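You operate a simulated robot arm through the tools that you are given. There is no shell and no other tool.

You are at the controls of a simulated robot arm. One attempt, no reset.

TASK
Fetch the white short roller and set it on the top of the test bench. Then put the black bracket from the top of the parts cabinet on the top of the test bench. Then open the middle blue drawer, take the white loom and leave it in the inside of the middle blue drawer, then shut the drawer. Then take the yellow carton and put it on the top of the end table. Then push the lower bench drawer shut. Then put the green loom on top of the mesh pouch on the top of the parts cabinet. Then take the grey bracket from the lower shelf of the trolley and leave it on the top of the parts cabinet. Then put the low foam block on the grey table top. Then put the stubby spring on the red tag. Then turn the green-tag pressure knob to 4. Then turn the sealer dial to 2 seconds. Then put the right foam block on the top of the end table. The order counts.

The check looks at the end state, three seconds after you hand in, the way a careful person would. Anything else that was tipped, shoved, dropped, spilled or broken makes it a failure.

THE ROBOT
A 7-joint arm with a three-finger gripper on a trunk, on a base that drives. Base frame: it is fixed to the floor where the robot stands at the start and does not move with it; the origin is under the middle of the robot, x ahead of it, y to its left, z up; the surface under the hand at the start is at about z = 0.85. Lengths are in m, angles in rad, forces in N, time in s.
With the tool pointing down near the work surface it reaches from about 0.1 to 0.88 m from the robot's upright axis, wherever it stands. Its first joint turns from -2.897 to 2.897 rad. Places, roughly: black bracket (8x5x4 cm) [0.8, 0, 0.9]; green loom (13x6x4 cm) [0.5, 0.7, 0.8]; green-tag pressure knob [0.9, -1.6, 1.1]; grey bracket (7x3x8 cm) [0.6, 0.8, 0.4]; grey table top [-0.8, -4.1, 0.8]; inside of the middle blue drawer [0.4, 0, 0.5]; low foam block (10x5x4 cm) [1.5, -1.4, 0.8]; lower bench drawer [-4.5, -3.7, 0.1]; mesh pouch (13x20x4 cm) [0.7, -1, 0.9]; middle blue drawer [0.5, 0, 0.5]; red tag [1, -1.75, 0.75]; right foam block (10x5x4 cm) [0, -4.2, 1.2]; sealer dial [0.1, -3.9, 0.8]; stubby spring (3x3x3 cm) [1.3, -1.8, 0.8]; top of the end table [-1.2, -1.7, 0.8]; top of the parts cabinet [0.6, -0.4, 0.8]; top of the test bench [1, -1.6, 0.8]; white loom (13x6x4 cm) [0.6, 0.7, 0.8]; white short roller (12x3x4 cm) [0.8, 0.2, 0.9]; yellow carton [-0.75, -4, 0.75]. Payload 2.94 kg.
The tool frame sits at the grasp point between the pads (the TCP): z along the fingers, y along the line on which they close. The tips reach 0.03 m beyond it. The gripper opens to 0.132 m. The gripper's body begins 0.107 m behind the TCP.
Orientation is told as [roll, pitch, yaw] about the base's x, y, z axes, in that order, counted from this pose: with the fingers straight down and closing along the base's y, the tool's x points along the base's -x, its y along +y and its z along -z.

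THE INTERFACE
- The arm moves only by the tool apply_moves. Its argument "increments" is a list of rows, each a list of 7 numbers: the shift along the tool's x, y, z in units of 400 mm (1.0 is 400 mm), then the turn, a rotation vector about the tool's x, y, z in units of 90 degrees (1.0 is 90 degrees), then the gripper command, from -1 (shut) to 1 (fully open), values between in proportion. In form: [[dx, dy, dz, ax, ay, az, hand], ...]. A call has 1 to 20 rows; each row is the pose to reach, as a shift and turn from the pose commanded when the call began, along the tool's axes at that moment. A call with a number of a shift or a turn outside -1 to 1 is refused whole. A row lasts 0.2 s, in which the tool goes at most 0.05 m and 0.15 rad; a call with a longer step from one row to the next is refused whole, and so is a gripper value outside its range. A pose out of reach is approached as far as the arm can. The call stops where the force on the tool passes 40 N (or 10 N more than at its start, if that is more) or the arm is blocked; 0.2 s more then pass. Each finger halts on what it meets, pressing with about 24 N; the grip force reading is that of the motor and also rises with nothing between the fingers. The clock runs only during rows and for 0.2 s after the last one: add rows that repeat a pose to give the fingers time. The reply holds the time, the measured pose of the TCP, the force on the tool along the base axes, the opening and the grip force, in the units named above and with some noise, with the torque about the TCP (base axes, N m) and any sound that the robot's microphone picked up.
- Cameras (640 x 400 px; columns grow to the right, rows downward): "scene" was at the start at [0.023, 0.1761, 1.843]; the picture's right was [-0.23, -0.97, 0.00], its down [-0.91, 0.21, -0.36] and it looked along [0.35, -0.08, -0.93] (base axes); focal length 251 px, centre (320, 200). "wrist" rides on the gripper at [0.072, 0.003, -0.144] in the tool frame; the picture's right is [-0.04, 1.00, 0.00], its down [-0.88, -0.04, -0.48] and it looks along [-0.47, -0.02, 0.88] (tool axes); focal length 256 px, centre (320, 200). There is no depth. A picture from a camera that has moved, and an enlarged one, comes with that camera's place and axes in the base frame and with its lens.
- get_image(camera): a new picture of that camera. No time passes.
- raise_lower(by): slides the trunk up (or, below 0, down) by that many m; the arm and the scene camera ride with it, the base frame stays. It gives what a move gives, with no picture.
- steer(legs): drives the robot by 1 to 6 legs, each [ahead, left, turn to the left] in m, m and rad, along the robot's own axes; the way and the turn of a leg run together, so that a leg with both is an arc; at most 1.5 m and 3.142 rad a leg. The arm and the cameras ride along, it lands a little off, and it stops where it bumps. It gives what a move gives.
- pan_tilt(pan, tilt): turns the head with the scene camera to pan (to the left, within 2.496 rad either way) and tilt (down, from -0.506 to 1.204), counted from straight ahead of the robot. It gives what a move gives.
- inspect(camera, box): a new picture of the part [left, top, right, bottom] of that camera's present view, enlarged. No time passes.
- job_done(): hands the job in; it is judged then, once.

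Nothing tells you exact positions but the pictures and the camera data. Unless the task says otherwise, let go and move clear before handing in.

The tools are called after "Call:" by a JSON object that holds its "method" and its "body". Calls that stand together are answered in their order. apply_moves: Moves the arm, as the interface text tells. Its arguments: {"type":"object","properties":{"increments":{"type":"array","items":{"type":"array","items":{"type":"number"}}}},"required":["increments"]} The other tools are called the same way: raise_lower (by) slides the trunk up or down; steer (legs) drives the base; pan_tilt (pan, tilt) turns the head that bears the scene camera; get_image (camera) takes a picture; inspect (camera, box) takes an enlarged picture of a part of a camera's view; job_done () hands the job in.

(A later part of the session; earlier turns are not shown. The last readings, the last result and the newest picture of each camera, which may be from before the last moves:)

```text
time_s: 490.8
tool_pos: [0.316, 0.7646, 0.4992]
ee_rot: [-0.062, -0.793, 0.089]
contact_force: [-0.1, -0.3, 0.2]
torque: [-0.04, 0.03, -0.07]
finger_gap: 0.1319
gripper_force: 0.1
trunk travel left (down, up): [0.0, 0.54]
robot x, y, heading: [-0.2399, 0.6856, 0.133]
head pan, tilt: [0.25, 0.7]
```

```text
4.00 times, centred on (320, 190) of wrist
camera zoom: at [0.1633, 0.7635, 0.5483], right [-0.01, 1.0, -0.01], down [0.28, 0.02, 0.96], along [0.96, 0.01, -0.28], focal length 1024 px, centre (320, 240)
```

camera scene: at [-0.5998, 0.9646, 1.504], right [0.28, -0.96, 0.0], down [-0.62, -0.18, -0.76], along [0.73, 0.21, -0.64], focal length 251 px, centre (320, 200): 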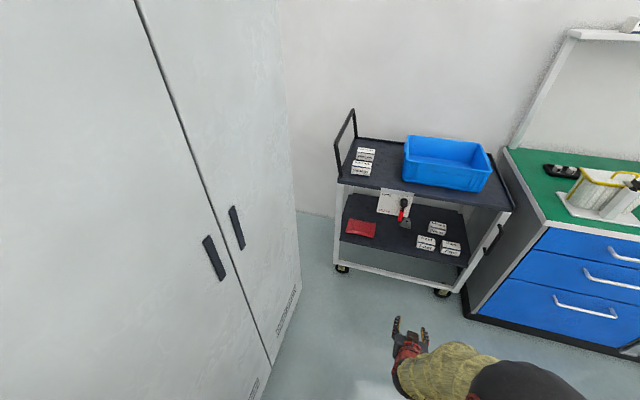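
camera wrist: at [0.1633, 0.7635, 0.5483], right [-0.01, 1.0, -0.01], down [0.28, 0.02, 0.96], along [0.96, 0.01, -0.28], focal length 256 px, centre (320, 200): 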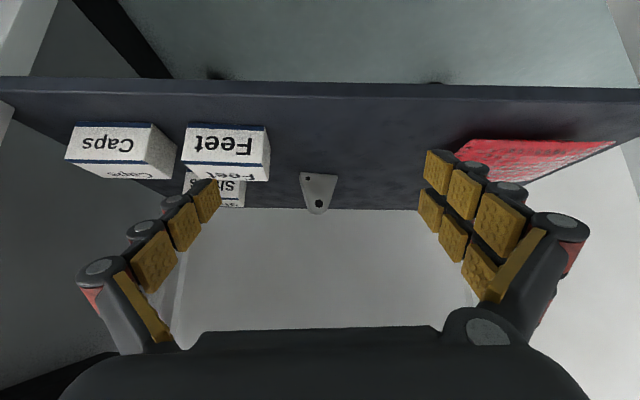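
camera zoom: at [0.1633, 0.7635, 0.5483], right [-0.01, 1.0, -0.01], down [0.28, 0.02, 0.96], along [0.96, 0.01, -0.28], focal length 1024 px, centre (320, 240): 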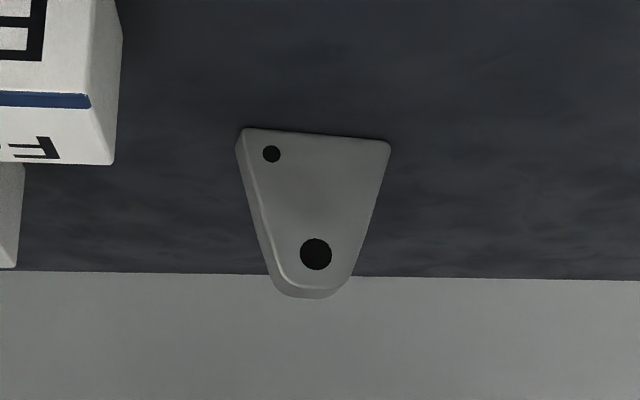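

The bracket is a chunky tapered block, front face near x≈0.555, centre y≈0.764, shelf at z≈0.39. I'll move in with fingers either side of it.

Call:
{"method": "steer", "body": {"legs": [[0.1, -0.0135, 0]]}}

Call:
{"method": "apply_moves", "body": {"increments": [[-0.031, -0.002, 0.081, 0, 0, 0, 1], [-0.062, -0.004, 0.162, 0, 0, 0, 1], [-0.093, -0.006, 0.243, 0, 0, 0, 1]]}}

Call:
{"method": "get_image", "body": {"camera": "wrist"}}

```text
time_s: 492.0
tool_pos: [0.4199, 0.7646, 0.4989]
ee_rot: [-0.062, -0.792, 0.09]
contact_force: [0.2, 0.3, 0.3]
torque: [0.0, 0.02, -0.02]
finger_gap: 0.1318
gripper_force: 0.0
trunk travel left (down, up): [0.0, 0.54]
robot x, y, heading: [-0.1326, 0.6834, 0.135]
head pan, tilt: [0.25, 0.7]
```

```text
time_s: 492.8
tool_pos: [0.5135, 0.7652, 0.4558]
ee_rot: [-0.065, -0.791, 0.09]
contact_force: [0.6, -0.4, 0.3]
torque: [-0.01, 0.0, -0.01]
finger_gap: 0.1318
gripper_force: 0.1
trunk travel left (down, up): [0.0, 0.54]
robot x, y, heading: [-0.1324, 0.6823, 0.139]
head pan, tilt: [0.25, 0.7]
```

```text
taken
camera wrist: at [0.3617, 0.7638, 0.5052], right [-0.01, 1.0, -0.01], down [0.28, 0.02, 0.96], along [0.96, 0.01, -0.28], focal length 256 px, centre (320, 200)
```

wrist: 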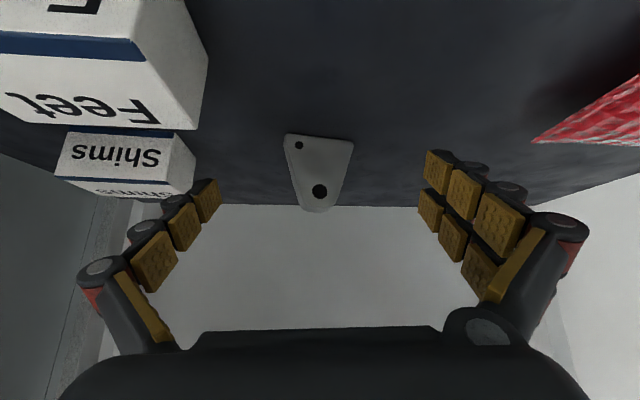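

Call:
{"method": "apply_moves", "body": {"increments": [[-0.02, 0.003, 0.065, 0, 0, 0, 1], [-0.042, 0.005, 0.13, 0, 0, 0, 1], [-0.062, 0.007, 0.19, 0, 0, 0, 1]]}}

Call:
{"method": "get_image", "body": {"camera": "wrist"}}

```text
time_s: 493.6
tool_pos: [0.5869, 0.7636, 0.4209]
ee_rot: [-0.062, -0.793, 0.081]
contact_force: [0.8, -0.3, 0.0]
torque: [-0.04, 0.01, -0.01]
finger_gap: 0.1318
gripper_force: 0.1
trunk travel left (down, up): [0.0, 0.54]
robot x, y, heading: [-0.1334, 0.6828, 0.132]
head pan, tilt: [0.25, 0.7]
```

```text
taken
camera wrist: at [0.433, 0.7634, 0.47], right [-0.01, 1.0, -0.01], down [0.28, 0.01, 0.96], along [0.96, 0.0, -0.28], focal length 256 px, centre (320, 200)
```

wrist: 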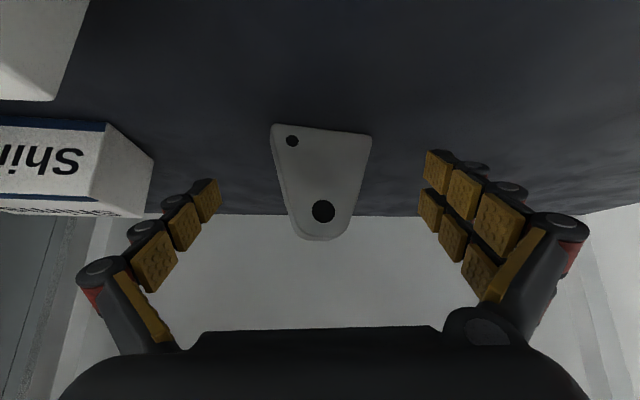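

Call:
{"method": "apply_moves", "body": {"increments": [[0, 0, 0, 0, 0, 0, 0.3], [0, 0, 0, 0, 0, 0, -0.3], [0, 0, 0, 0, 0, 0, -1], [0, 0, 0, 0, 0, 0, -1], [0, 0, 0, 0, 0, 0, -1], [0, 0, 0, 0, 0, 0, -1], [0, 0, 0, 0, 0, 0, -1]]}}

Call:
{"method": "get_image", "body": {"camera": "wrist"}}

```text
time_s: 495.2
tool_pos: [0.5866, 0.7638, 0.4204]
ee_rot: [-0.06, -0.792, 0.081]
contact_force: [-1.1, -1.1, 7.0]
torque: [0.21, -0.02, 0.01]
finger_gap: 0.0624
gripper_force: 23.7
trunk travel left (down, up): [0.0, 0.54]
robot x, y, heading: [-0.1319, 0.6814, 0.136]
head pan, tilt: [0.25, 0.7]
```

```text
taken
camera wrist: at [0.4333, 0.7638, 0.47], right [-0.01, 1.0, -0.01], down [0.28, 0.01, 0.96], along [0.96, 0.0, -0.28], focal length 256 px, centre (320, 200)
```

wrist: 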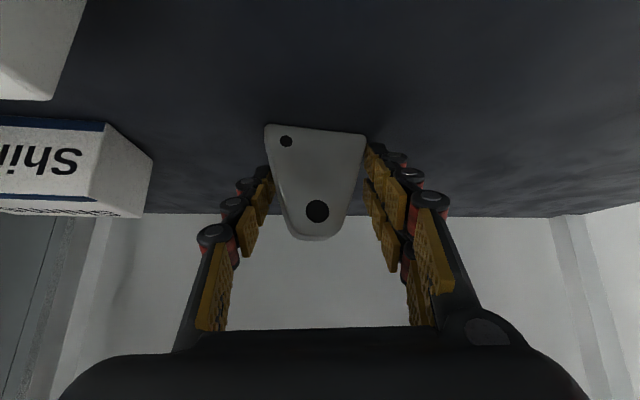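

Gripped with a 6.2 cm gap. Lifting slightly to check it holds.

Call:
{"method": "apply_moves", "body": {"increments": [[-0.013, 0, -0.013, 0, 0, 0, -1], [-0.027, -0.001, -0.027, 0, 0, 0, -1], [-0.045, -0.002, -0.044, 0, 0, 0, -1], [-0.062, -0.003, -0.061, 0, 0, 0, -1]]}}

Call:
{"method": "get_image", "body": {"camera": "wrist"}}

```text
time_s: 496.2
tool_pos: [0.5827, 0.7634, 0.4477]
ee_rot: [-0.06, -0.779, 0.079]
contact_force: [0.4, -0.1, -2.1]
torque: [0.04, -0.02, -0.01]
finger_gap: 0.038
gripper_force: 24.1
trunk travel left (down, up): [0.0, 0.54]
robot x, y, heading: [-0.1358, 0.6866, 0.128]
head pan, tilt: [0.25, 0.7]
```

```text
taken
camera wrist: at [0.4297, 0.7631, 0.4988], right [-0.01, 1.0, -0.01], down [0.29, 0.01, 0.96], along [0.96, 0.0, -0.29], focal length 256 px, centre (320, 200)
```

wrist: 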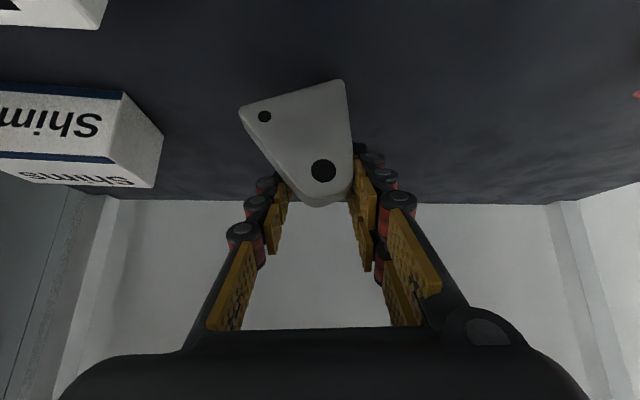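

The bracket tilted in the grip. I'll lift a tiny bit more to see whether it's stably held.

Call:
{"method": "apply_moves", "body": {"increments": [[-0.013, -0.001, -0.013, 0, 0, 0, -1], [-0.027, -0.002, -0.026, 0, 0, 0, -1], [-0.036, -0.002, -0.035, 0, 0, 0, -1]]}}

Call:
{"method": "get_image", "body": {"camera": "wrist"}}

```text
time_s: 497.0
tool_pos: [0.5748, 0.7622, 0.4585]
ee_rot: [-0.06, -0.762, 0.082]
contact_force: [0.2, -0.5, -1.7]
torque: [0.04, -0.03, 0.02]
finger_gap: 0.0359
gripper_force: 23.7
trunk travel left (down, up): [0.0, 0.54]
robot x, y, heading: [-0.1338, 0.6799, 0.133]
head pan, tilt: [0.25, 0.7]
```

```text
taken
camera wrist: at [0.4225, 0.7619, 0.5129], right [-0.01, 1.0, -0.01], down [0.3, 0.02, 0.95], along [0.95, 0.0, -0.3], focal length 256 px, centre (320, 200)
```

wrist: 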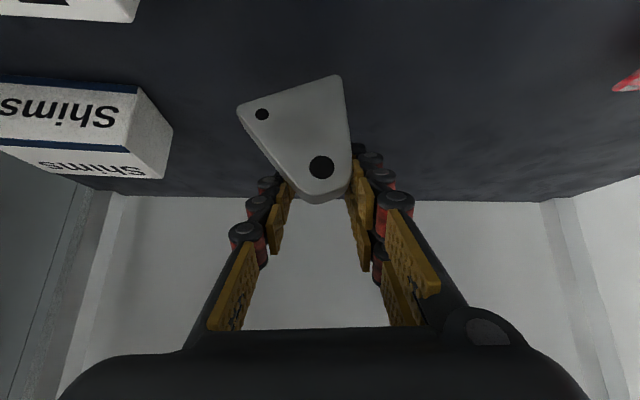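

It isn't held well: the taper makes it slip and pivot on one corner. I'll lower it back upright and release, then regrasp higher and flatter.

Call:
{"method": "apply_moves", "body": {"increments": [[0.025, 0.001, 0.024, 0, 0, 0, -1], [0.05, 0.002, 0.048, 0, 0, 0, -1], [0.075, 0.004, 0.072, 0, 0, 0, -1], [0.09, 0.005, 0.088, 0, 0, 0, -1]]}}

Call:
{"method": "get_image", "body": {"camera": "wrist"}}

```text
time_s: 497.9
tool_pos: [0.6033, 0.7648, 0.4497]
ee_rot: [-0.063, -0.827, 0.08]
contact_force: [-2.8, -6.7, 21.4]
torque: [-0.17, 0.38, 0.11]
finger_gap: 0.0362
gripper_force: 23.7
trunk travel left (down, up): [0.0, 0.54]
robot x, y, heading: [-0.1309, 0.6815, 0.134]
head pan, tilt: [0.25, 0.7]
stopped in row 4: the force on the tool passed its limit at 60 N (the readings are from after the stop); the commanded pose is now the measured one
```

```text
taken
camera wrist: at [0.4483, 0.7648, 0.4926], right [0.0, 1.0, -0.01], down [0.24, 0.01, 0.97], along [0.97, 0.0, -0.24], focal length 256 px, centre (320, 200)
```

wrist: 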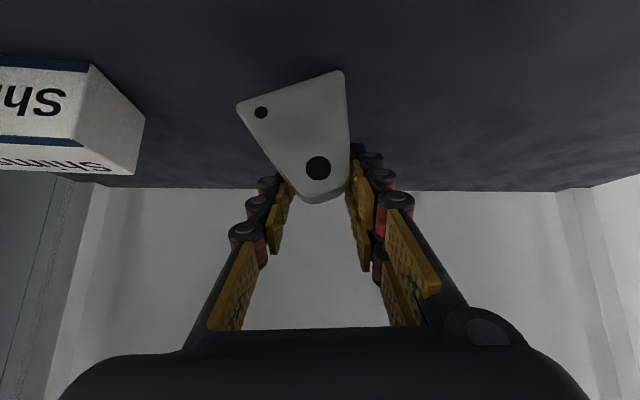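

Call:
{"method": "apply_moves", "body": {"increments": [[-0.013, -0.001, -0.013, 0, 0, 0, -1], [-0.027, -0.002, -0.026, 0, 0, 0, -1], [-0.045, -0.003, -0.044, 0, 0, 0, -1], [-0.06, -0.004, -0.06, 0, 0, 0, -1]]}}

Call:
{"method": "get_image", "body": {"camera": "wrist"}}

```text
time_s: 498.9
tool_pos: [0.587, 0.7628, 0.4611]
ee_rot: [-0.064, -0.789, 0.081]
contact_force: [-0.2, -0.2, -1.1]
torque: [0.01, -0.03, 0.0]
finger_gap: 0.0347
gripper_force: 23.8
trunk travel left (down, up): [0.0, 0.54]
robot x, y, heading: [-0.1312, 0.6814, 0.13]
head pan, tilt: [0.25, 0.7]
```

```text
taken
camera wrist: at [0.4339, 0.763, 0.5094], right [0.0, 1.0, -0.01], down [0.28, 0.01, 0.96], along [0.96, 0.0, -0.28], focal length 256 px, centre (320, 200)
```

wrist: 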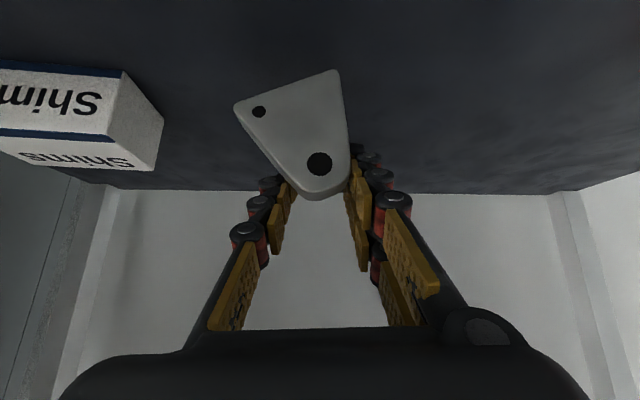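

Call:
{"method": "apply_moves", "body": {"increments": [[0.009, 0, 0.009, 0, 0, 0, -1]]}}

Call:
{"method": "apply_moves", "body": {"increments": [[0.009, 0, 0.009, 0, 0, 0, -1]]}}

```text
time_s: 499.3
tool_pos: [0.5912, 0.7631, 0.4637]
ee_rot: [-0.063, -0.801, 0.08]
contact_force: [-0.4, 0.1, -2.2]
torque: [-0.01, 0.03, -0.04]
finger_gap: 0.0343
gripper_force: 23.9
trunk travel left (down, up): [0.0, 0.54]
robot x, y, heading: [-0.1352, 0.6797, 0.132]
head pan, tilt: [0.25, 0.7]
```

```text
time_s: 499.7
tool_pos: [0.5924, 0.7644, 0.4655]
ee_rot: [-0.06, -0.813, 0.08]
contact_force: [-0.6, 0.5, -2.1]
torque: [0.0, -0.02, 0.0]
finger_gap: 0.0343
gripper_force: 24.1
trunk travel left (down, up): [0.0, 0.54]
robot x, y, heading: [-0.1316, 0.6841, 0.138]
head pan, tilt: [0.25, 0.7]
```

The gap is steady now. I'll test the hold with a small pure lift using the trunk.

Call:
{"method": "raise_lower", "body": {"by": 0.025}}

Call:
{"method": "get_image", "body": {"camera": "wrist"}}

```text
time_s: 500.4
tool_pos: [0.5777, 0.7614, 0.4664]
ee_rot: [-0.066, -0.775, 0.083]
contact_force: [0.1, -0.8, -1.9]
torque: [0.04, -0.03, 0.0]
finger_gap: 0.0334
gripper_force: 24.2
trunk travel left (down, up): [-0.025, 0.515]
robot x, y, heading: [-0.134, 0.6862, 0.128]
head pan, tilt: [0.25, 0.7]
```

```text
taken
camera wrist: at [0.4252, 0.7617, 0.5181], right [-0.01, 1.0, -0.02], down [0.29, 0.02, 0.96], along [0.96, 0.0, -0.29], focal length 256 px, centre (320, 200)
```

wrist: 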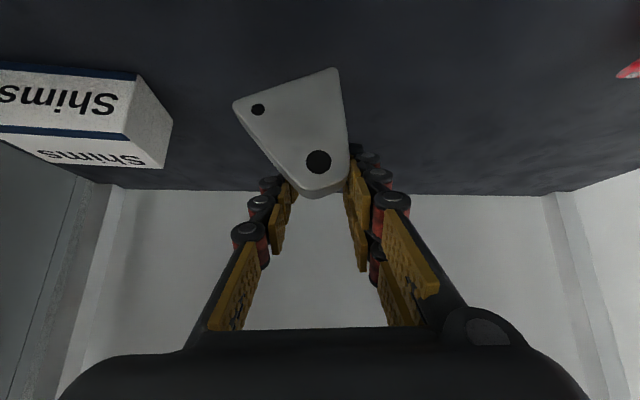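

The hand barely rose, so part of the arm is touching the upper shelf. I'll lower the trunk back straight away and look from the side.

Call:
{"method": "raise_lower", "body": {"by": -0.025}}

Call:
{"method": "pan_tilt", "body": {"pan": 0.1, "tilt": 0.9}}

Call:
{"method": "get_image", "body": {"camera": "scene"}}

```text
time_s: 501.1
tool_pos: [0.594, 0.7652, 0.4711]
ee_rot: [-0.06, -0.822, 0.079]
contact_force: [0.6, -0.3, -2.6]
torque: [0.0, -0.02, 0.0]
finger_gap: 0.0334
gripper_force: 23.9
trunk travel left (down, up): [0.0, 0.54]
robot x, y, heading: [-0.131, 0.6839, 0.134]
head pan, tilt: [0.25, 0.7]
```

```text
time_s: 501.9
tool_pos: [0.5943, 0.7638, 0.4696]
ee_rot: [-0.061, -0.821, 0.08]
contact_force: [-0.3, 0.5, -2.5]
torque: [-0.02, -0.05, 0.0]
finger_gap: 0.0335
gripper_force: 24.5
trunk travel left (down, up): [0.0, 0.54]
robot x, y, heading: [-0.1367, 0.6866, 0.134]
head pan, tilt: [0.099, 0.901]
```

```text
taken
camera scene: at [-0.1268, 0.8795, 1.4887], right [0.23, -0.97, 0.0], down [-0.76, -0.18, -0.63], along [0.61, 0.15, -0.78], focal length 251 px, centre (320, 200)
```

scene: 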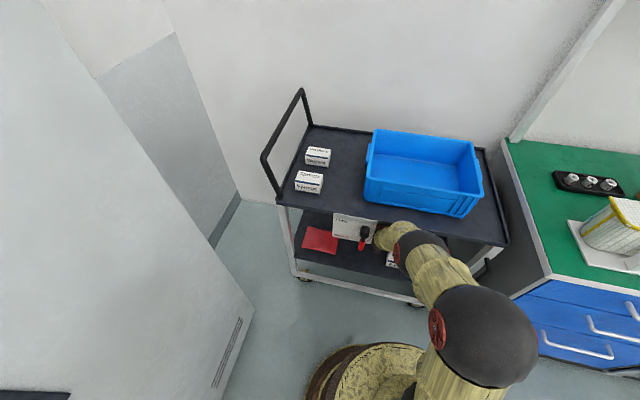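

Call:
{"method": "inspect", "body": {"camera": "scene", "box": [300, 180, 480, 320]}}

```text
2.86 times, centred on (390, 250) of scene
camera zoom: at [-0.1268, 0.8795, 1.4887], right [0.23, -0.97, 0.0], down [-0.76, -0.18, -0.63], along [0.61, 0.15, -0.78], focal length 718 px, centre (120, 57)
```

zoom: 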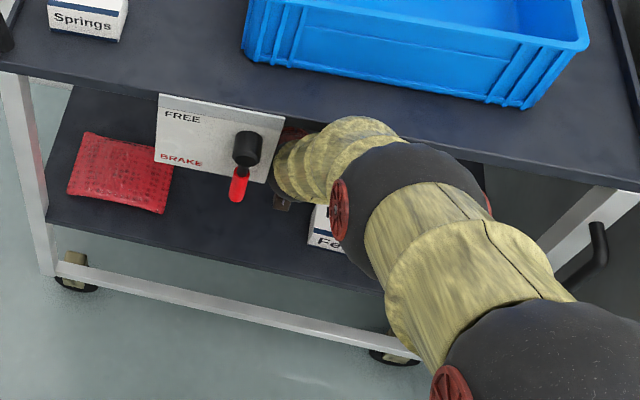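

The elbow was against the shelf's front edge. The bracket is still gripped, so I'll draw it straight toward the shelf's front edge with the base, where a vertical grasp will be possible.

Call:
{"method": "steer", "body": {"legs": [[-0.05, 0.0067, 0]]}}

Call:
{"method": "get_image", "body": {"camera": "wrist"}}

```text
time_s: 502.8
tool_pos: [0.5546, 0.7641, 0.4691]
ee_rot: [-0.059, -0.822, 0.076]
contact_force: [-1.0, 3.4, -2.5]
torque: [-0.23, -0.22, -0.31]
finger_gap: 0.0325
gripper_force: 23.9
trunk travel left (down, up): [0.0, 0.54]
robot x, y, heading: [-0.1774, 0.6808, 0.139]
head pan, tilt: [0.099, 0.901]
```

```text
taken
camera wrist: at [0.3997, 0.7643, 0.5142], right [0.0, 1.0, -0.01], down [0.25, 0.01, 0.97], along [0.97, 0.0, -0.25], focal length 256 px, centre (320, 200)
```

wrist: 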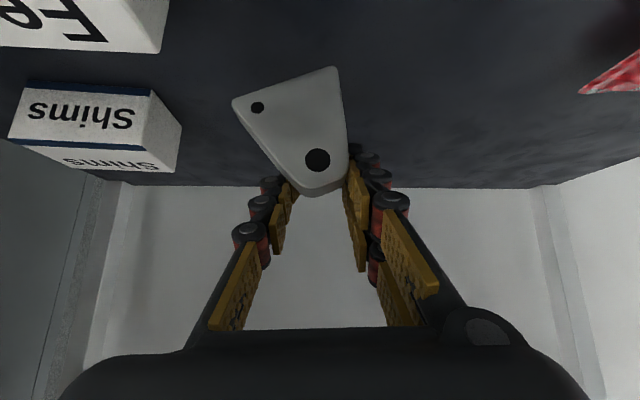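

Call:
{"method": "steer", "body": {"legs": [[-0.055, 0.0074, 0]]}}

Call:
{"method": "get_image", "body": {"camera": "wrist"}}

```text
time_s: 503.7
tool_pos: [0.4979, 0.7658, 0.4688]
ee_rot: [-0.063, -0.823, 0.079]
contact_force: [0.5, -0.1, -1.5]
torque: [0.0, -0.04, 0.01]
finger_gap: 0.0325
gripper_force: 23.1
trunk travel left (down, up): [0.0, 0.54]
robot x, y, heading: [-0.2386, 0.6847, 0.135]
head pan, tilt: [0.099, 0.901]
```

```text
taken
camera wrist: at [0.3444, 0.7651, 0.5138], right [0.0, 1.0, -0.01], down [0.25, 0.01, 0.97], along [0.97, 0.0, -0.25], focal length 256 px, centre (320, 200)
```

wrist: 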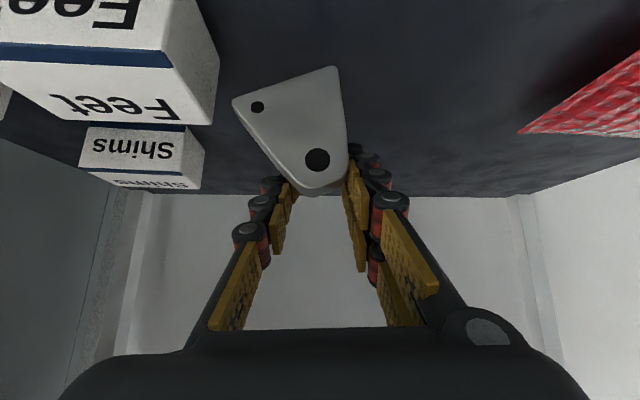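

Call:
{"method": "inspect", "body": {"camera": "scene", "box": [300, 180, 480, 320]}}

```text
2.86 times, centred on (390, 250) of scene
camera zoom: at [-0.2206, 0.8839, 1.4878], right [0.23, -0.97, 0.0], down [-0.76, -0.18, -0.62], along [0.6, 0.14, -0.78], focal length 718 px, centre (120, 57)
```

zoom: 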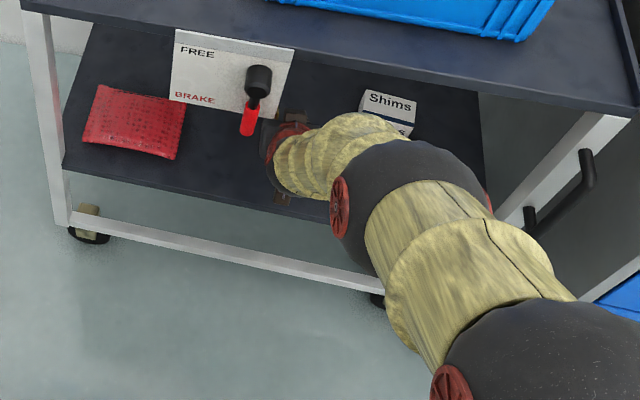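

Call:
{"method": "apply_moves", "body": {"increments": [[0.012, -0.01, 0.012, 0, 0, 0, -1]]}}

Call:
{"method": "steer", "body": {"legs": [[-0.05, 0.0067, 0]]}}

Call:
{"method": "get_image", "body": {"camera": "wrist"}}

Call:
{"method": "inspect", "body": {"camera": "scene", "box": [300, 160, 480, 300]}}

```text
time_s: 504.1
tool_pos: [0.4982, 0.7611, 0.4635]
ee_rot: [-0.063, -0.823, 0.081]
contact_force: [-0.4, -0.4, -1.4]
torque: [0.02, 0.03, 0.0]
finger_gap: 0.0323
gripper_force: 24.1
trunk travel left (down, up): [0.0, 0.54]
robot x, y, heading: [-0.2367, 0.6831, 0.132]
head pan, tilt: [0.099, 0.901]
```

```text
time_s: 505.1
tool_pos: [0.4466, 0.7598, 0.4641]
ee_rot: [-0.061, -0.823, 0.081]
contact_force: [-0.8, -0.2, -2.2]
torque: [0.05, -0.04, -0.01]
finger_gap: 0.0324
gripper_force: 24.2
trunk travel left (down, up): [0.0, 0.54]
robot x, y, heading: [-0.2887, 0.6851, 0.135]
head pan, tilt: [0.099, 0.901]
```

```text
taken
camera wrist: at [0.2921, 0.7608, 0.5075], right [0.0, 1.0, -0.01], down [0.25, 0.01, 0.97], along [0.97, 0.0, -0.25], focal length 256 px, centre (320, 200)
```

wrist: 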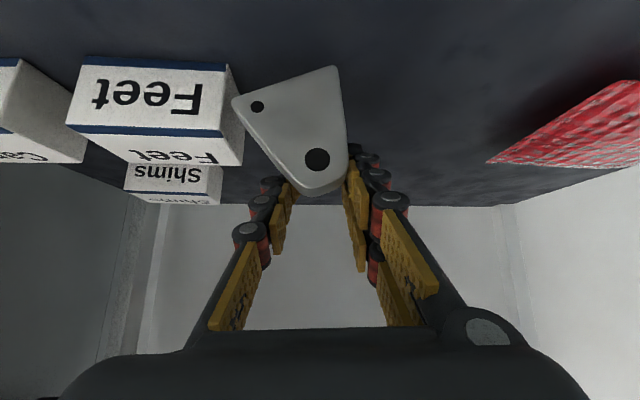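

```text
2.86 times, centred on (390, 230) of scene
camera zoom: at [-0.2729, 0.8838, 1.4878], right [0.23, -0.97, 0.0], down [-0.76, -0.18, -0.62], along [0.6, 0.14, -0.78], focal length 718 px, centre (120, 114)
```

zoom: 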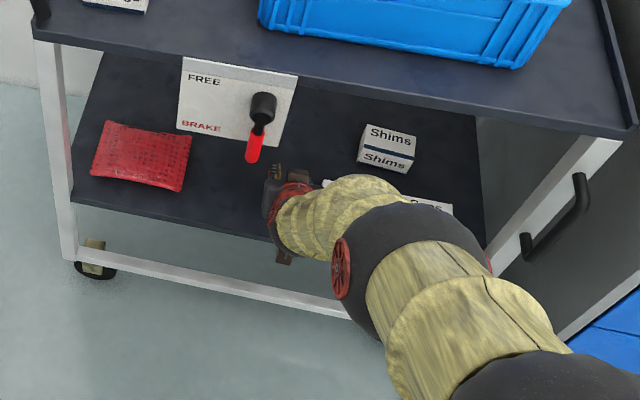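

The bracket is held steadily and clear of the lever. I'll back out, raise with the trunk only, and set it on the free front-left part of the trolley's top to regrasp it properly by its thickness.

Call:
{"method": "steer", "body": {"legs": [[-0.06, 0.008, 0]]}}

Call:
{"method": "steer", "body": {"legs": [[-0.15, 0.02, 0]]}}

Call:
{"method": "get_image", "body": {"camera": "wrist"}}

```text
time_s: 506.0
tool_pos: [0.3854, 0.7611, 0.4626]
ee_rot: [-0.063, -0.824, 0.078]
contact_force: [0.9, -0.1, -3.1]
torque: [0.02, -0.05, 0.0]
finger_gap: 0.0323
gripper_force: 24.1
trunk travel left (down, up): [0.0, 0.54]
robot x, y, heading: [-0.3507, 0.6871, 0.135]
head pan, tilt: [0.099, 0.901]
```

```text
time_s: 507.4
tool_pos: [0.2382, 0.7612, 0.464]
ee_rot: [-0.064, -0.821, 0.079]
contact_force: [0.8, -0.7, -2.1]
torque: [0.0, -0.02, 0.02]
finger_gap: 0.032
gripper_force: 23.7
trunk travel left (down, up): [0.0, 0.54]
robot x, y, heading: [-0.4974, 0.6873, 0.135]
head pan, tilt: [0.099, 0.901]
```

```text
taken
camera wrist: at [0.0827, 0.7608, 0.5075], right [0.0, 1.0, -0.01], down [0.25, 0.01, 0.97], along [0.97, 0.0, -0.25], focal length 256 px, centre (320, 200)
```

wrist: 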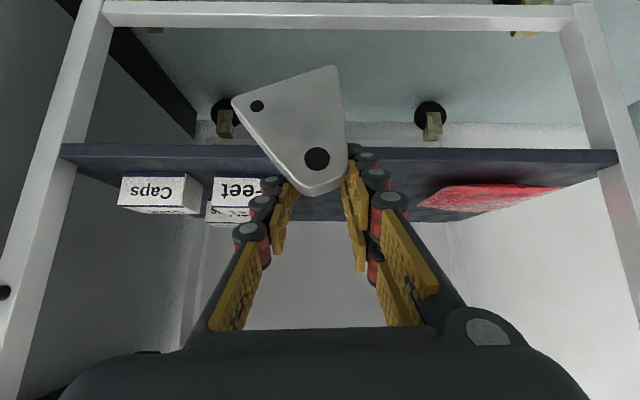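

Call:
{"method": "raise_lower", "body": {"by": 0.15}}

Call:
{"method": "raise_lower", "body": {"by": 0.3}}

Call:
{"method": "get_image", "body": {"camera": "wrist"}}

```text
time_s: 509.1
tool_pos: [0.2367, 0.7611, 0.6123]
ee_rot: [-0.062, -0.821, 0.08]
contact_force: [0.6, 0.1, -2.0]
torque: [0.02, -0.02, 0.0]
finger_gap: 0.032
gripper_force: 23.9
trunk travel left (down, up): [-0.15, 0.39]
robot x, y, heading: [-0.4972, 0.6832, 0.132]
head pan, tilt: [0.099, 0.901]
```

```text
time_s: 512.1
tool_pos: [0.2378, 0.7604, 0.9121]
ee_rot: [-0.062, -0.824, 0.08]
contact_force: [-0.1, 0.4, -1.0]
torque: [0.01, -0.03, 0.03]
finger_gap: 0.0317
gripper_force: 24.0
trunk travel left (down, up): [-0.45, 0.09]
robot x, y, heading: [-0.5033, 0.6862, 0.135]
head pan, tilt: [0.099, 0.901]
```

```text
taken
camera wrist: at [0.0827, 0.7608, 0.9573], right [0.0, 1.0, -0.01], down [0.25, 0.01, 0.97], along [0.97, 0.0, -0.25], focal length 256 px, centre (320, 200)
```

wrist: 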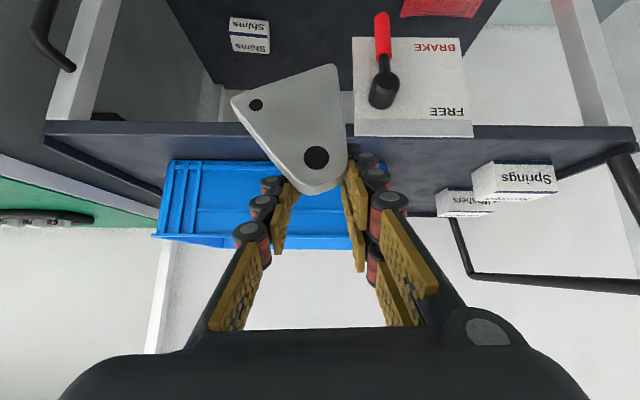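

Call:
{"method": "steer", "body": {"legs": [[0.0242, 0.1784, 0]]}}

Call:
{"method": "steer", "body": {"legs": [[0.184, -0.0256, 0]]}}

Call:
{"method": "get_image", "body": {"camera": "wrist"}}

```text
time_s: 513.7
tool_pos: [0.2373, 0.9448, 0.913]
ee_rot: [-0.065, -0.823, 0.081]
contact_force: [0.3, -0.3, -1.4]
torque: [0.0, -0.02, -0.04]
finger_gap: 0.0315
gripper_force: 24.1
trunk travel left (down, up): [-0.45, 0.09]
robot x, y, heading: [-0.499, 0.8653, 0.132]
head pan, tilt: [0.099, 0.901]
```

```text
time_s: 515.2
tool_pos: [0.4241, 0.9473, 0.9123]
ee_rot: [-0.062, -0.82, 0.086]
contact_force: [-0.2, -0.1, -2.4]
torque: [0.02, -0.03, 0.04]
finger_gap: 0.031
gripper_force: 24.8
trunk travel left (down, up): [-0.45, 0.09]
robot x, y, heading: [-0.3169, 0.8663, 0.139]
head pan, tilt: [0.099, 0.901]
```

```text
taken
camera wrist: at [0.2699, 0.9464, 0.9569], right [-0.01, 1.0, -0.01], down [0.25, 0.01, 0.97], along [0.97, 0.01, -0.25], focal length 256 px, centre (320, 200)
```

wrist: 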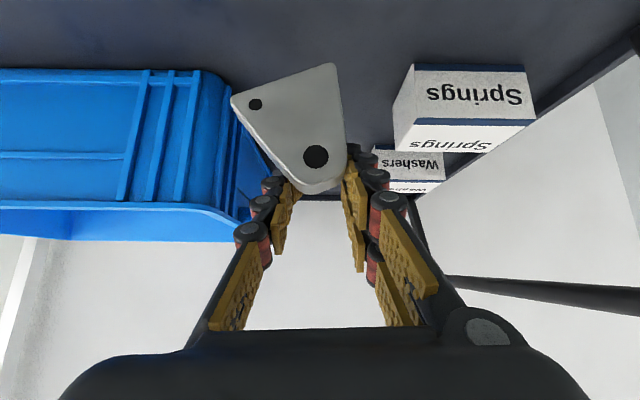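

Call:
{"method": "steer", "body": {"legs": [[0.0, 0.02, 0]]}}

Call:
{"method": "raise_lower", "body": {"by": -0.028}}

Call:
{"method": "raise_lower", "body": {"by": -0.008}}

```text
time_s: 516.0
tool_pos: [0.4211, 0.9687, 0.9129]
ee_rot: [-0.067, -0.822, 0.087]
contact_force: [-0.6, 0.0, -2.0]
torque: [0.01, -0.03, -0.05]
finger_gap: 0.0312
gripper_force: 24.1
trunk travel left (down, up): [-0.45, 0.09]
robot x, y, heading: [-0.3165, 0.8862, 0.135]
head pan, tilt: [0.099, 0.901]
```

```text
time_s: 516.7
tool_pos: [0.4199, 0.9684, 0.8848]
ee_rot: [-0.062, -0.821, 0.086]
contact_force: [-0.3, -0.1, -2.3]
torque: [0.03, -0.01, -0.01]
finger_gap: 0.0312
gripper_force: 24.2
trunk travel left (down, up): [-0.422, 0.118]
robot x, y, heading: [-0.3148, 0.8855, 0.136]
head pan, tilt: [0.099, 0.901]
```

```text
time_s: 517.3
tool_pos: [0.4206, 0.9673, 0.8772]
ee_rot: [-0.062, -0.82, 0.085]
contact_force: [0.6, -0.1, -1.9]
torque: [0.03, -0.01, 0.0]
finger_gap: 0.0307
gripper_force: 24.2
trunk travel left (down, up): [-0.414, 0.126]
robot x, y, heading: [-0.3164, 0.8844, 0.14]
head pan, tilt: [0.099, 0.901]
```

Call:
{"method": "raise_lower", "body": {"by": -0.008}}

Call:
{"method": "get_image", "body": {"camera": "wrist"}}

```text
time_s: 517.9
tool_pos: [0.4243, 0.9688, 0.8747]
ee_rot: [-0.064, -0.833, 0.086]
contact_force: [-1.9, -1.7, 27.1]
torque: [0.02, 0.29, 0.04]
finger_gap: 0.0308
gripper_force: 24.2
trunk travel left (down, up): [-0.406, 0.134]
robot x, y, heading: [-0.3181, 0.8847, 0.137]
head pan, tilt: [0.099, 0.901]
```

```text
taken
camera wrist: at [0.2686, 0.967, 0.9182], right [-0.01, 1.0, -0.01], down [0.24, 0.01, 0.97], along [0.97, 0.01, -0.24], focal length 256 px, centre (320, 200)
```

wrist: 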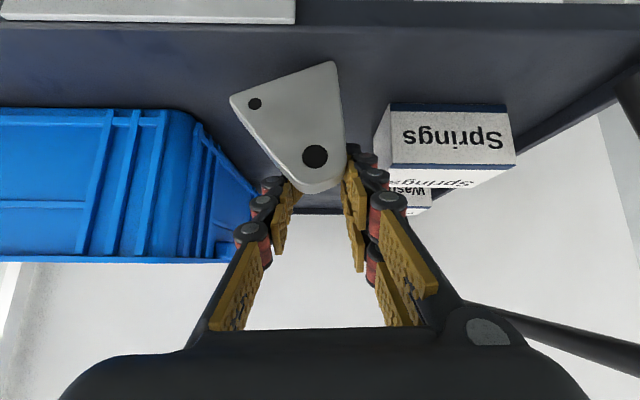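

Call:
{"method": "raise_lower", "body": {"by": 0.005}}

Call:
{"method": "apply_moves", "body": {"increments": [[0, 0, 0, 0, 0, 0, -0.5], [0, 0, 0, 0, 0, 0, -0.45]]}}

Call:
{"method": "get_image", "body": {"camera": "wrist"}}

```text
time_s: 518.4
tool_pos: [0.4222, 0.9681, 0.8759]
ee_rot: [-0.063, -0.823, 0.085]
contact_force: [2.8, -0.8, 18.6]
torque: [0.09, -0.14, 0.0]
finger_gap: 0.0311
gripper_force: 24.4
trunk travel left (down, up): [-0.411, 0.129]
robot x, y, heading: [-0.3185, 0.888, 0.135]
head pan, tilt: [0.099, 0.901]
```

```text
time_s: 519.0
tool_pos: [0.4193, 0.9686, 0.8732]
ee_rot: [-0.062, -0.819, 0.087]
contact_force: [0.4, -0.5, 0.0]
torque: [0.01, -0.03, 0.03]
finger_gap: 0.0366
gripper_force: 0.0
trunk travel left (down, up): [-0.411, 0.129]
robot x, y, heading: [-0.3164, 0.8868, 0.14]
head pan, tilt: [0.099, 0.901]
```

```text
taken
camera wrist: at [0.2649, 0.9669, 0.9176], right [-0.01, 1.0, -0.01], down [0.25, 0.01, 0.97], along [0.97, 0.01, -0.25], focal length 256 px, centre (320, 200)
```

wrist: 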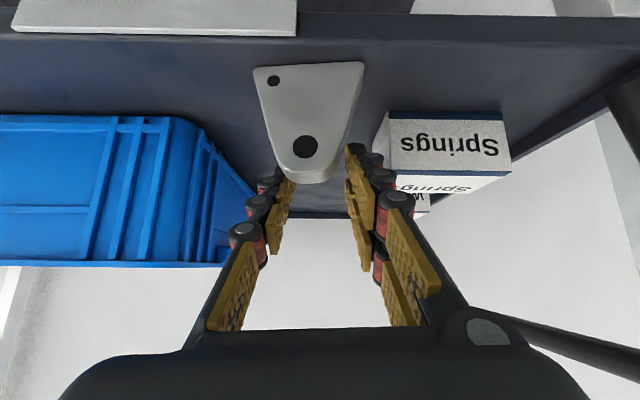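

Upright on the trolley top. Opening and backing off.

Call:
{"method": "apply_moves", "body": {"increments": [[0, 0, 0, 0, 0, 0, -0.1], [0, 0, 0, 0, 0, 0, 0.1], [0, 0, 0, 0, 0, 0, 0.1]]}}

Call:
{"method": "steer", "body": {"legs": [[-0.2, 0.027, 0]]}}

Call:
{"method": "get_image", "body": {"camera": "wrist"}}

```text
time_s: 519.8
tool_pos: [0.4211, 0.9684, 0.8743]
ee_rot: [-0.064, -0.822, 0.085]
contact_force: [-1.3, 1.1, 0.3]
torque: [0.02, 0.0, 0.02]
finger_gap: 0.0726
gripper_force: 0.0
trunk travel left (down, up): [-0.411, 0.129]
robot x, y, heading: [-0.3104, 0.8857, 0.139]
head pan, tilt: [0.099, 0.901]
```

```text
time_s: 521.4
tool_pos: [0.2158, 0.9638, 0.875]
ee_rot: [-0.063, -0.822, 0.08]
contact_force: [-0.7, 0.0, 0.1]
torque: [-0.03, -0.01, -0.02]
finger_gap: 0.0727
gripper_force: 0.0
trunk travel left (down, up): [-0.411, 0.129]
robot x, y, heading: [-0.5195, 0.8858, 0.134]
head pan, tilt: [0.099, 0.901]
```

```text
taken
camera wrist: at [0.0626, 0.9636, 0.919], right [0.0, 1.0, -0.01], down [0.25, 0.01, 0.97], along [0.97, 0.0, -0.25], focal length 256 px, centre (320, 200)
```

wrist: 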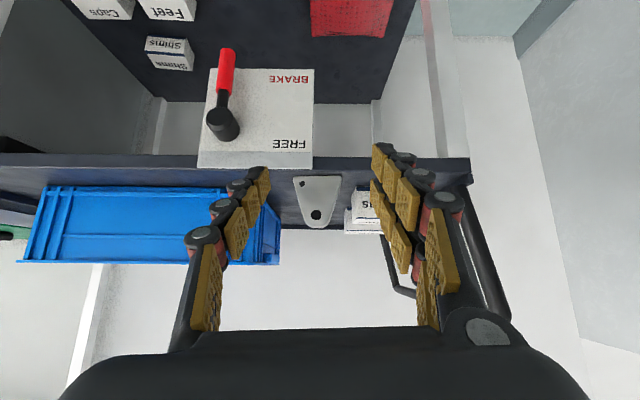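

Call:
{"method": "apply_moves", "body": {"increments": [[-0.05, 0, -0.045, 0, 0.07, 0, 0.1], [-0.1, 0, -0.09, 0, 0.14, 0, 0.1], [-0.15, 0, -0.135, 0, 0.21, 0, 0.1], [-0.2, 0, -0.18, 0, 0.28, 0, 0.1], [-0.25, 0, -0.225, 0, 0.35, 0, 0.1], [-0.3, 0, -0.27, 0, 0.42, 0, 0.1], [-0.35, 0, -0.315, 0, 0.48, 0, 0.1], [-0.37, 0, -0.34, 0, 0.523, 0, 0.1]]}}

Call:
{"method": "steer", "body": {"legs": [[0, 0, -0.134]]}}

Call:
{"method": "get_image", "body": {"camera": "wrist"}}

```text
time_s: 523.2
tool_pos: [0.2188, 0.9735, 1.0736]
ee_rot: [-0.043, 0.002, 0.035]
contact_force: [0.4, 0.1, 0.2]
torque: [-0.01, 0.02, -0.01]
finger_gap: 0.0725
gripper_force: 0.2
out of reach, approached as far as the arm can: row 4, 5
trunk travel left (down, up): [-0.411, 0.129]
robot x, y, heading: [-0.5167, 0.8854, 0.135]
head pan, tilt: [0.099, 0.901]
```

```text
time_s: 524.2
tool_pos: [0.2231, 0.8702, 1.0744]
ee_rot: [-0.043, -0.002, -0.103]
contact_force: [-0.1, 0.0, 0.5]
torque: [0.03, -0.02, -0.04]
finger_gap: 0.0726
gripper_force: 0.0
trunk travel left (down, up): [-0.411, 0.129]
robot x, y, heading: [-0.5186, 0.8837, -0.005]
head pan, tilt: [0.099, 0.901]
```

```text
taken
camera wrist: at [0.1526, 0.8874, 1.2175], right [0.15, 0.99, -0.04], down [0.87, -0.11, 0.48], along [0.47, -0.11, -0.88], focal length 256 px, centre (320, 200)
```

wrist: 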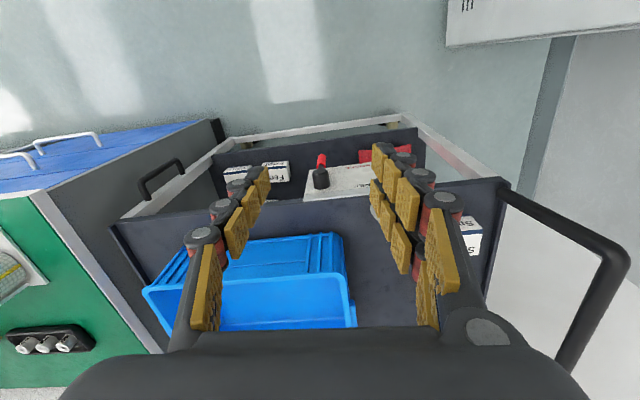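

Call:
{"method": "apply_moves", "body": {"increments": [[0, 0.08, -0.03, -0.027, 0, -0.066, 0.4], [0, 0.16, -0.06, -0.027, 0, -0.066, 0.8], [-0.05, 0.25, -0.06, -0.027, 0, -0.066, 1], [-0.1, 0.25, -0.06, -0.027, 0, -0.066, 1]]}}

Call:
{"method": "get_image", "body": {"camera": "wrist"}}

```text
time_s: 525.2
tool_pos: [0.2733, 0.9644, 1.0948]
ee_rot: [-0.001, 0.001, 0.001]
contact_force: [-0.2, -0.7, -0.3]
torque: [0.02, 0.01, 0.0]
finger_gap: 0.1315
gripper_force: 0.0
trunk travel left (down, up): [-0.411, 0.129]
robot x, y, heading: [-0.517, 0.8845, -0.004]
head pan, tilt: [0.099, 0.901]
```

```text
taken
camera wrist: at [0.2022, 0.9695, 1.2383], right [0.04, 1.0, 0.0], down [0.88, -0.04, 0.47], along [0.47, -0.02, -0.88], focal length 256 px, centre (320, 200)
```

wrist: 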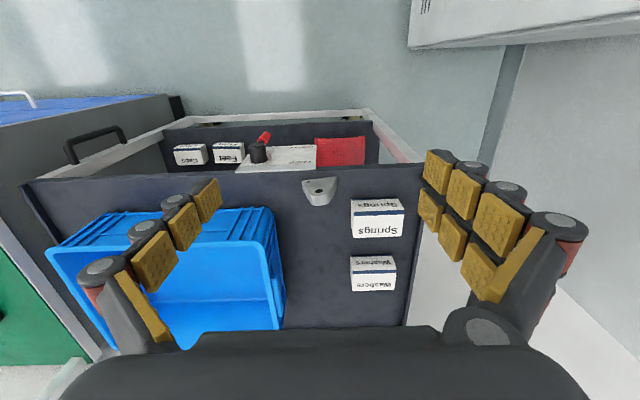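

The bracket stands at about (0.413, 0.962) near the trolley's front edge. I'll turn the gripper to close along x (its 3 cm thickness) and approach from above.

Call:
{"method": "apply_moves", "body": {"increments": [[-0.03, 0, 0.02, 0, 0, -0.09, 0.6], [-0.06, 0, 0.04, 0, 0, -0.18, 0.3], [-0.09, 0, 0.06, 0, 0, -0.27, 0.06], [-0.12, 0, 0.08, 0, 0, -0.36, 0.06], [-0.15, 0, 0.1, 0, 0, -0.45, 0.06], [-0.19, 0, 0.12, 0, 0, -0.54, 0.06], [-0.23, 0, 0.14, 0, 0, -0.63, 0.06], [-0.27, -0.003, 0.16, 0, 0, -0.72, 0.06], [-0.31, -0.006, 0.18, 0, 0, -0.81, 0.06], [-0.33, -0.006, 0.2, 0, 0, -0.9, 0.06], [-0.35, -0.006, 0.2, 0, 0, -0.99, 0.06], [-0.35, -0.006, 0.2, 0, 0, -0.99, 0.06]]}}

Call:
{"method": "get_image", "body": {"camera": "wrist"}}

```text
time_s: 527.8
tool_pos: [0.3721, 0.9595, 1.0126]
ee_rot: [0.0, 0.0, 1.556]
contact_force: [0.7, -0.4, 0.6]
torque: [0.01, -0.03, -0.01]
finger_gap: 0.0698
gripper_force: 0.0
out of reach, approached as far as the arm can: row 8, 9, 10, 11, 12
trunk travel left (down, up): [-0.411, 0.129]
robot x, y, heading: [-0.5198, 0.8862, -0.001]
head pan, tilt: [0.099, 0.901]
```

```text
taken
camera wrist: at [0.3671, 0.8887, 1.1567], right [-1.0, 0.06, 0.0], down [0.05, 0.88, 0.48], along [0.03, 0.47, -0.88], focal length 256 px, centre (320, 200)
```

wrist: 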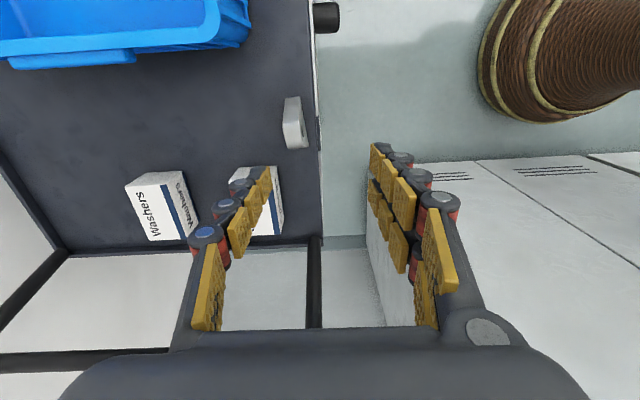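

Call:
{"method": "steer", "body": {"legs": [[0.1, 0.0, 0]]}}

Call:
{"method": "apply_moves", "body": {"increments": [[0, 0.06, 0, 0, 0, 0, 0.06], [0, 0.12, 0, 0, 0, 0, 0.06], [0, 0.15, 0, 0, 0, 0, 0.06]]}}

Call:
{"method": "get_image", "body": {"camera": "wrist"}}

```text
time_s: 529.0
tool_pos: [0.4735, 0.9614, 1.0104]
ee_rot: [0.002, 0.001, 1.554]
contact_force: [0.6, -1.0, -0.1]
torque: [0.0, 0.04, -0.02]
finger_gap: 0.0697
gripper_force: 0.0
trunk travel left (down, up): [-0.411, 0.129]
robot x, y, heading: [-0.4172, 0.8881, -0.003]
head pan, tilt: [0.099, 0.901]
```

```text
time_s: 529.8
tool_pos: [0.4124, 0.96, 1.0107]
ee_rot: [0.002, 0.002, 1.555]
contact_force: [0.9, 0.0, 0.5]
torque: [0.0, -0.01, -0.01]
finger_gap: 0.0702
gripper_force: 0.0
trunk travel left (down, up): [-0.411, 0.129]
robot x, y, heading: [-0.416, 0.8838, -0.008]
head pan, tilt: [0.099, 0.901]
```

```text
taken
camera wrist: at [0.409, 0.8887, 1.155], right [-1.0, 0.06, 0.0], down [0.05, 0.88, 0.47], along [0.03, 0.47, -0.88], focal length 256 px, centre (320, 200)
```

wrist: 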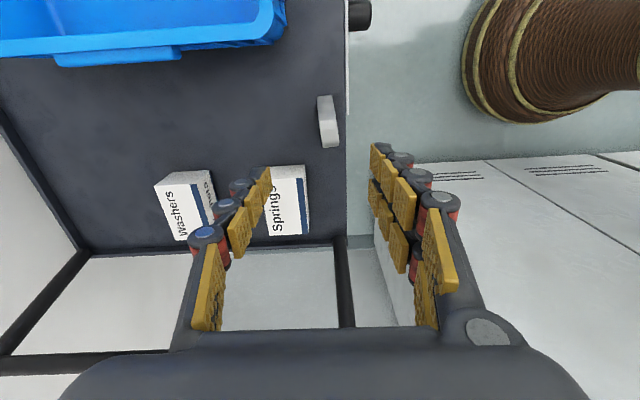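

Call:
{"method": "apply_moves", "body": {"increments": [[0.02, 0.021, 0.1, 0, 0, -0.05, 0.06], [0.02, 0.021, 0.2, 0, 0, -0.073, 0.06], [0.02, 0.021, 0.26, 0, 0, -0.073, 0.06]]}}

Call:
{"method": "get_image", "body": {"camera": "wrist"}}

```text
time_s: 530.6
tool_pos: [0.4049, 0.9537, 0.9067]
ee_rot: [0.003, 0.0, 1.67]
contact_force: [0.3, 0.3, 0.0]
torque: [0.02, 0.04, -0.04]
finger_gap: 0.0698
gripper_force: 0.2
trunk travel left (down, up): [-0.411, 0.129]
robot x, y, heading: [-0.4142, 0.89, -0.006]
head pan, tilt: [0.099, 0.901]
```

```text
taken
camera wrist: at [0.4093, 0.8825, 1.0506], right [-1.0, -0.06, 0.0], down [-0.05, 0.88, 0.47], along [-0.03, 0.47, -0.88], focal length 256 px, centre (320, 200)
```

wrist: 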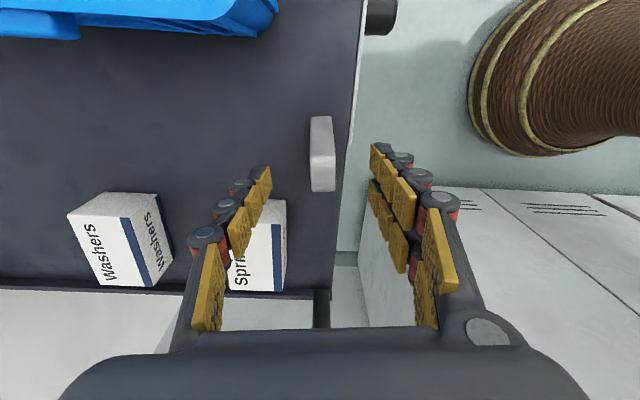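

Call:
{"method": "apply_moves", "body": {"increments": [[0, 0, 0.08, 0, 0, 0, 0.06], [0, 0, 0.148, 0, 0, 0, 0.06], [0, 0, 0.148, 0, 0, 0, -0.5], [0, 0, 0.148, 0, 0, 0, -1], [0, 0, 0.148, 0, 0, 0, -1], [0, 0, 0.148, 0, 0, 0, -1], [0, 0, 0.148, 0, 0, 0, -1]]}}

Call:
{"method": "get_image", "body": {"camera": "wrist"}}

```text
time_s: 532.2
tool_pos: [0.4052, 0.9539, 0.8483]
ee_rot: [0.005, 0.001, 1.672]
contact_force: [-1.5, -0.4, 0.4]
torque: [0.01, 0.02, 0.01]
finger_gap: 0.0196
gripper_force: 24.0
trunk travel left (down, up): [-0.411, 0.129]
robot x, y, heading: [-0.4138, 0.8834, -0.005]
head pan, tilt: [0.099, 0.901]
```

```text
taken
camera wrist: at [0.4084, 0.8818, 0.9914], right [-1.0, -0.06, 0.0], down [-0.05, 0.88, 0.47], along [-0.03, 0.47, -0.88], focal length 256 px, centre (320, 200)
```

wrist: 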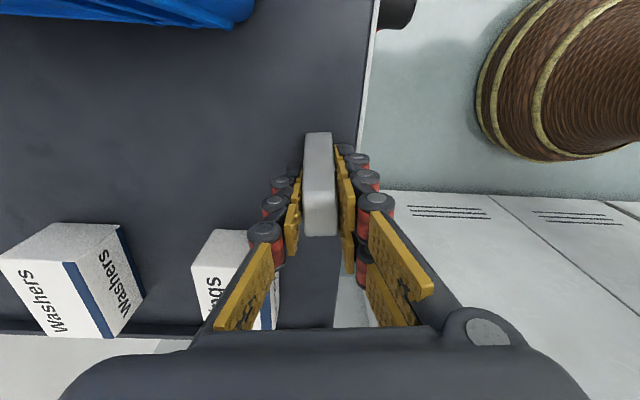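

Solid grip on the 2 cm thickness. Lifting and carrying it to the cabinet.

Call:
{"method": "apply_moves", "body": {"increments": [[0, 0, -0.04, 0, 0, 0, -1], [0, 0, -0.1, 0, 0, 0, -1], [0, 0, -0.2, 0, 0, 0, -1], [0, 0, -0.3, 0, 0, 0, -1], [0, 0, -0.4, 0, 0, 0, -1], [0, 0, -0.5, 0, 0, 0, -1], [0, 0, -0.6, 0, 0, 0, -1], [0, 0, -0.7, 0, 0, 0, -1]]}}

Call:
{"method": "steer", "body": {"legs": [[-0.12, 0, 0], [0, -0.93, 0]]}}

Call:
{"method": "get_image", "body": {"camera": "wrist"}}

```text
time_s: 534.0
tool_pos: [0.4046, 0.9542, 1.1281]
ee_rot: [0.005, -0.001, 1.671]
contact_force: [-1.5, 0.4, -3.8]
torque: [0.0, -0.1, -0.04]
finger_gap: 0.0196
gripper_force: 24.2
trunk travel left (down, up): [-0.411, 0.129]
robot x, y, heading: [-0.4173, 0.8838, -0.002]
head pan, tilt: [0.099, 0.901]
```

```text
time_s: 539.7
tool_pos: [0.282, 0.0324, 1.1281]
ee_rot: [0.0, 0.0, 1.671]
contact_force: [-0.4, -0.5, -1.9]
torque: [0.0, 0.01, -0.01]
finger_gap: 0.0194
gripper_force: 24.0
trunk travel left (down, up): [-0.411, 0.129]
robot x, y, heading: [-0.5367, -0.035, -0.003]
head pan, tilt: [0.099, 0.901]
```

```text
taken
camera wrist: at [0.2862, -0.0406, 1.2721], right [-1.0, -0.06, 0.0], down [-0.05, 0.88, 0.48], along [-0.03, 0.47, -0.88], focal length 256 px, centre (320, 200)
```

wrist: 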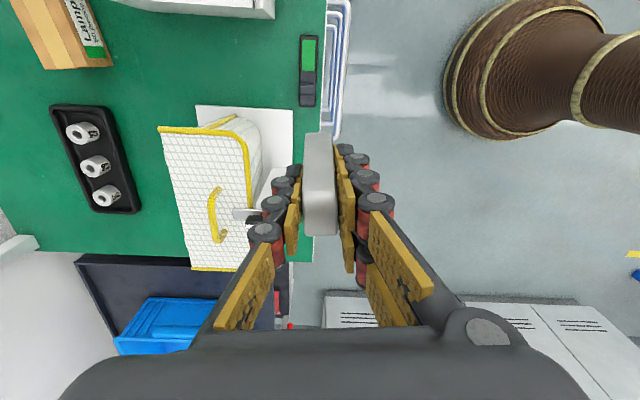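

Call:
{"method": "steer", "body": {"legs": [[0.36, -0.01, 0]]}}

Call:
{"method": "apply_moves", "body": {"increments": [[0, 0, 0.1, 0, 0, 0, -1], [0, 0, 0.2, 0, 0, 0, -1], [0, 0, 0.26, 0, 0, 0, -1]]}}

Call:
{"method": "steer", "body": {"legs": [[0.13, 0, 0]]}}

Call:
{"method": "get_image", "body": {"camera": "wrist"}}

```text
time_s: 542.0
tool_pos: [0.6457, 0.0227, 1.1271]
ee_rot: [0.004, 0.0, 1.674]
contact_force: [0.4, -0.2, -1.8]
torque: [-0.03, 0.03, -0.01]
finger_gap: 0.0198
gripper_force: 23.8
trunk travel left (down, up): [-0.411, 0.129]
robot x, y, heading: [-0.1747, -0.0514, -0.001]
head pan, tilt: [0.099, 0.901]
```

```text
time_s: 542.8
tool_pos: [0.646, 0.0225, 1.0232]
ee_rot: [0.003, -0.003, 1.674]
contact_force: [0.6, 0.1, -2.3]
torque: [0.0, 0.02, 0.02]
finger_gap: 0.0198
gripper_force: 24.4
trunk travel left (down, up): [-0.411, 0.129]
robot x, y, heading: [-0.1809, -0.0437, 0.002]
head pan, tilt: [0.099, 0.901]
```

```text
time_s: 544.1
tool_pos: [0.7774, 0.0233, 1.022]
ee_rot: [0.005, 0.0, 1.673]
contact_force: [0.0, 0.2, -2.3]
torque: [0.0, 0.03, 0.01]
finger_gap: 0.0198
gripper_force: 24.3
trunk travel left (down, up): [-0.411, 0.129]
robot x, y, heading: [-0.0448, -0.0486, -0.002]
head pan, tilt: [0.099, 0.901]
```

```text
taken
camera wrist: at [0.7819, -0.0484, 1.1666], right [-1.0, -0.06, 0.0], down [-0.05, 0.88, 0.47], along [-0.03, 0.47, -0.88], focal length 256 px, centre (320, 200)
```

wrist: 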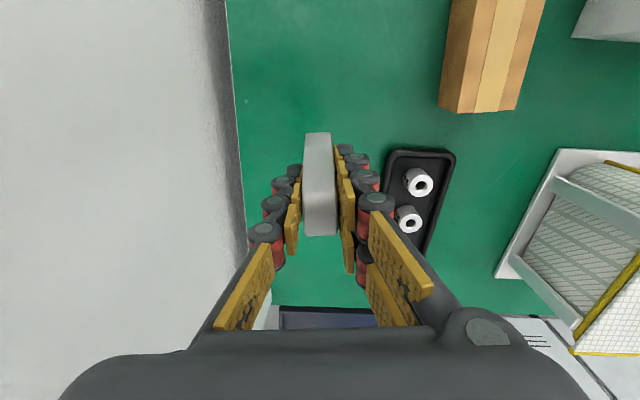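

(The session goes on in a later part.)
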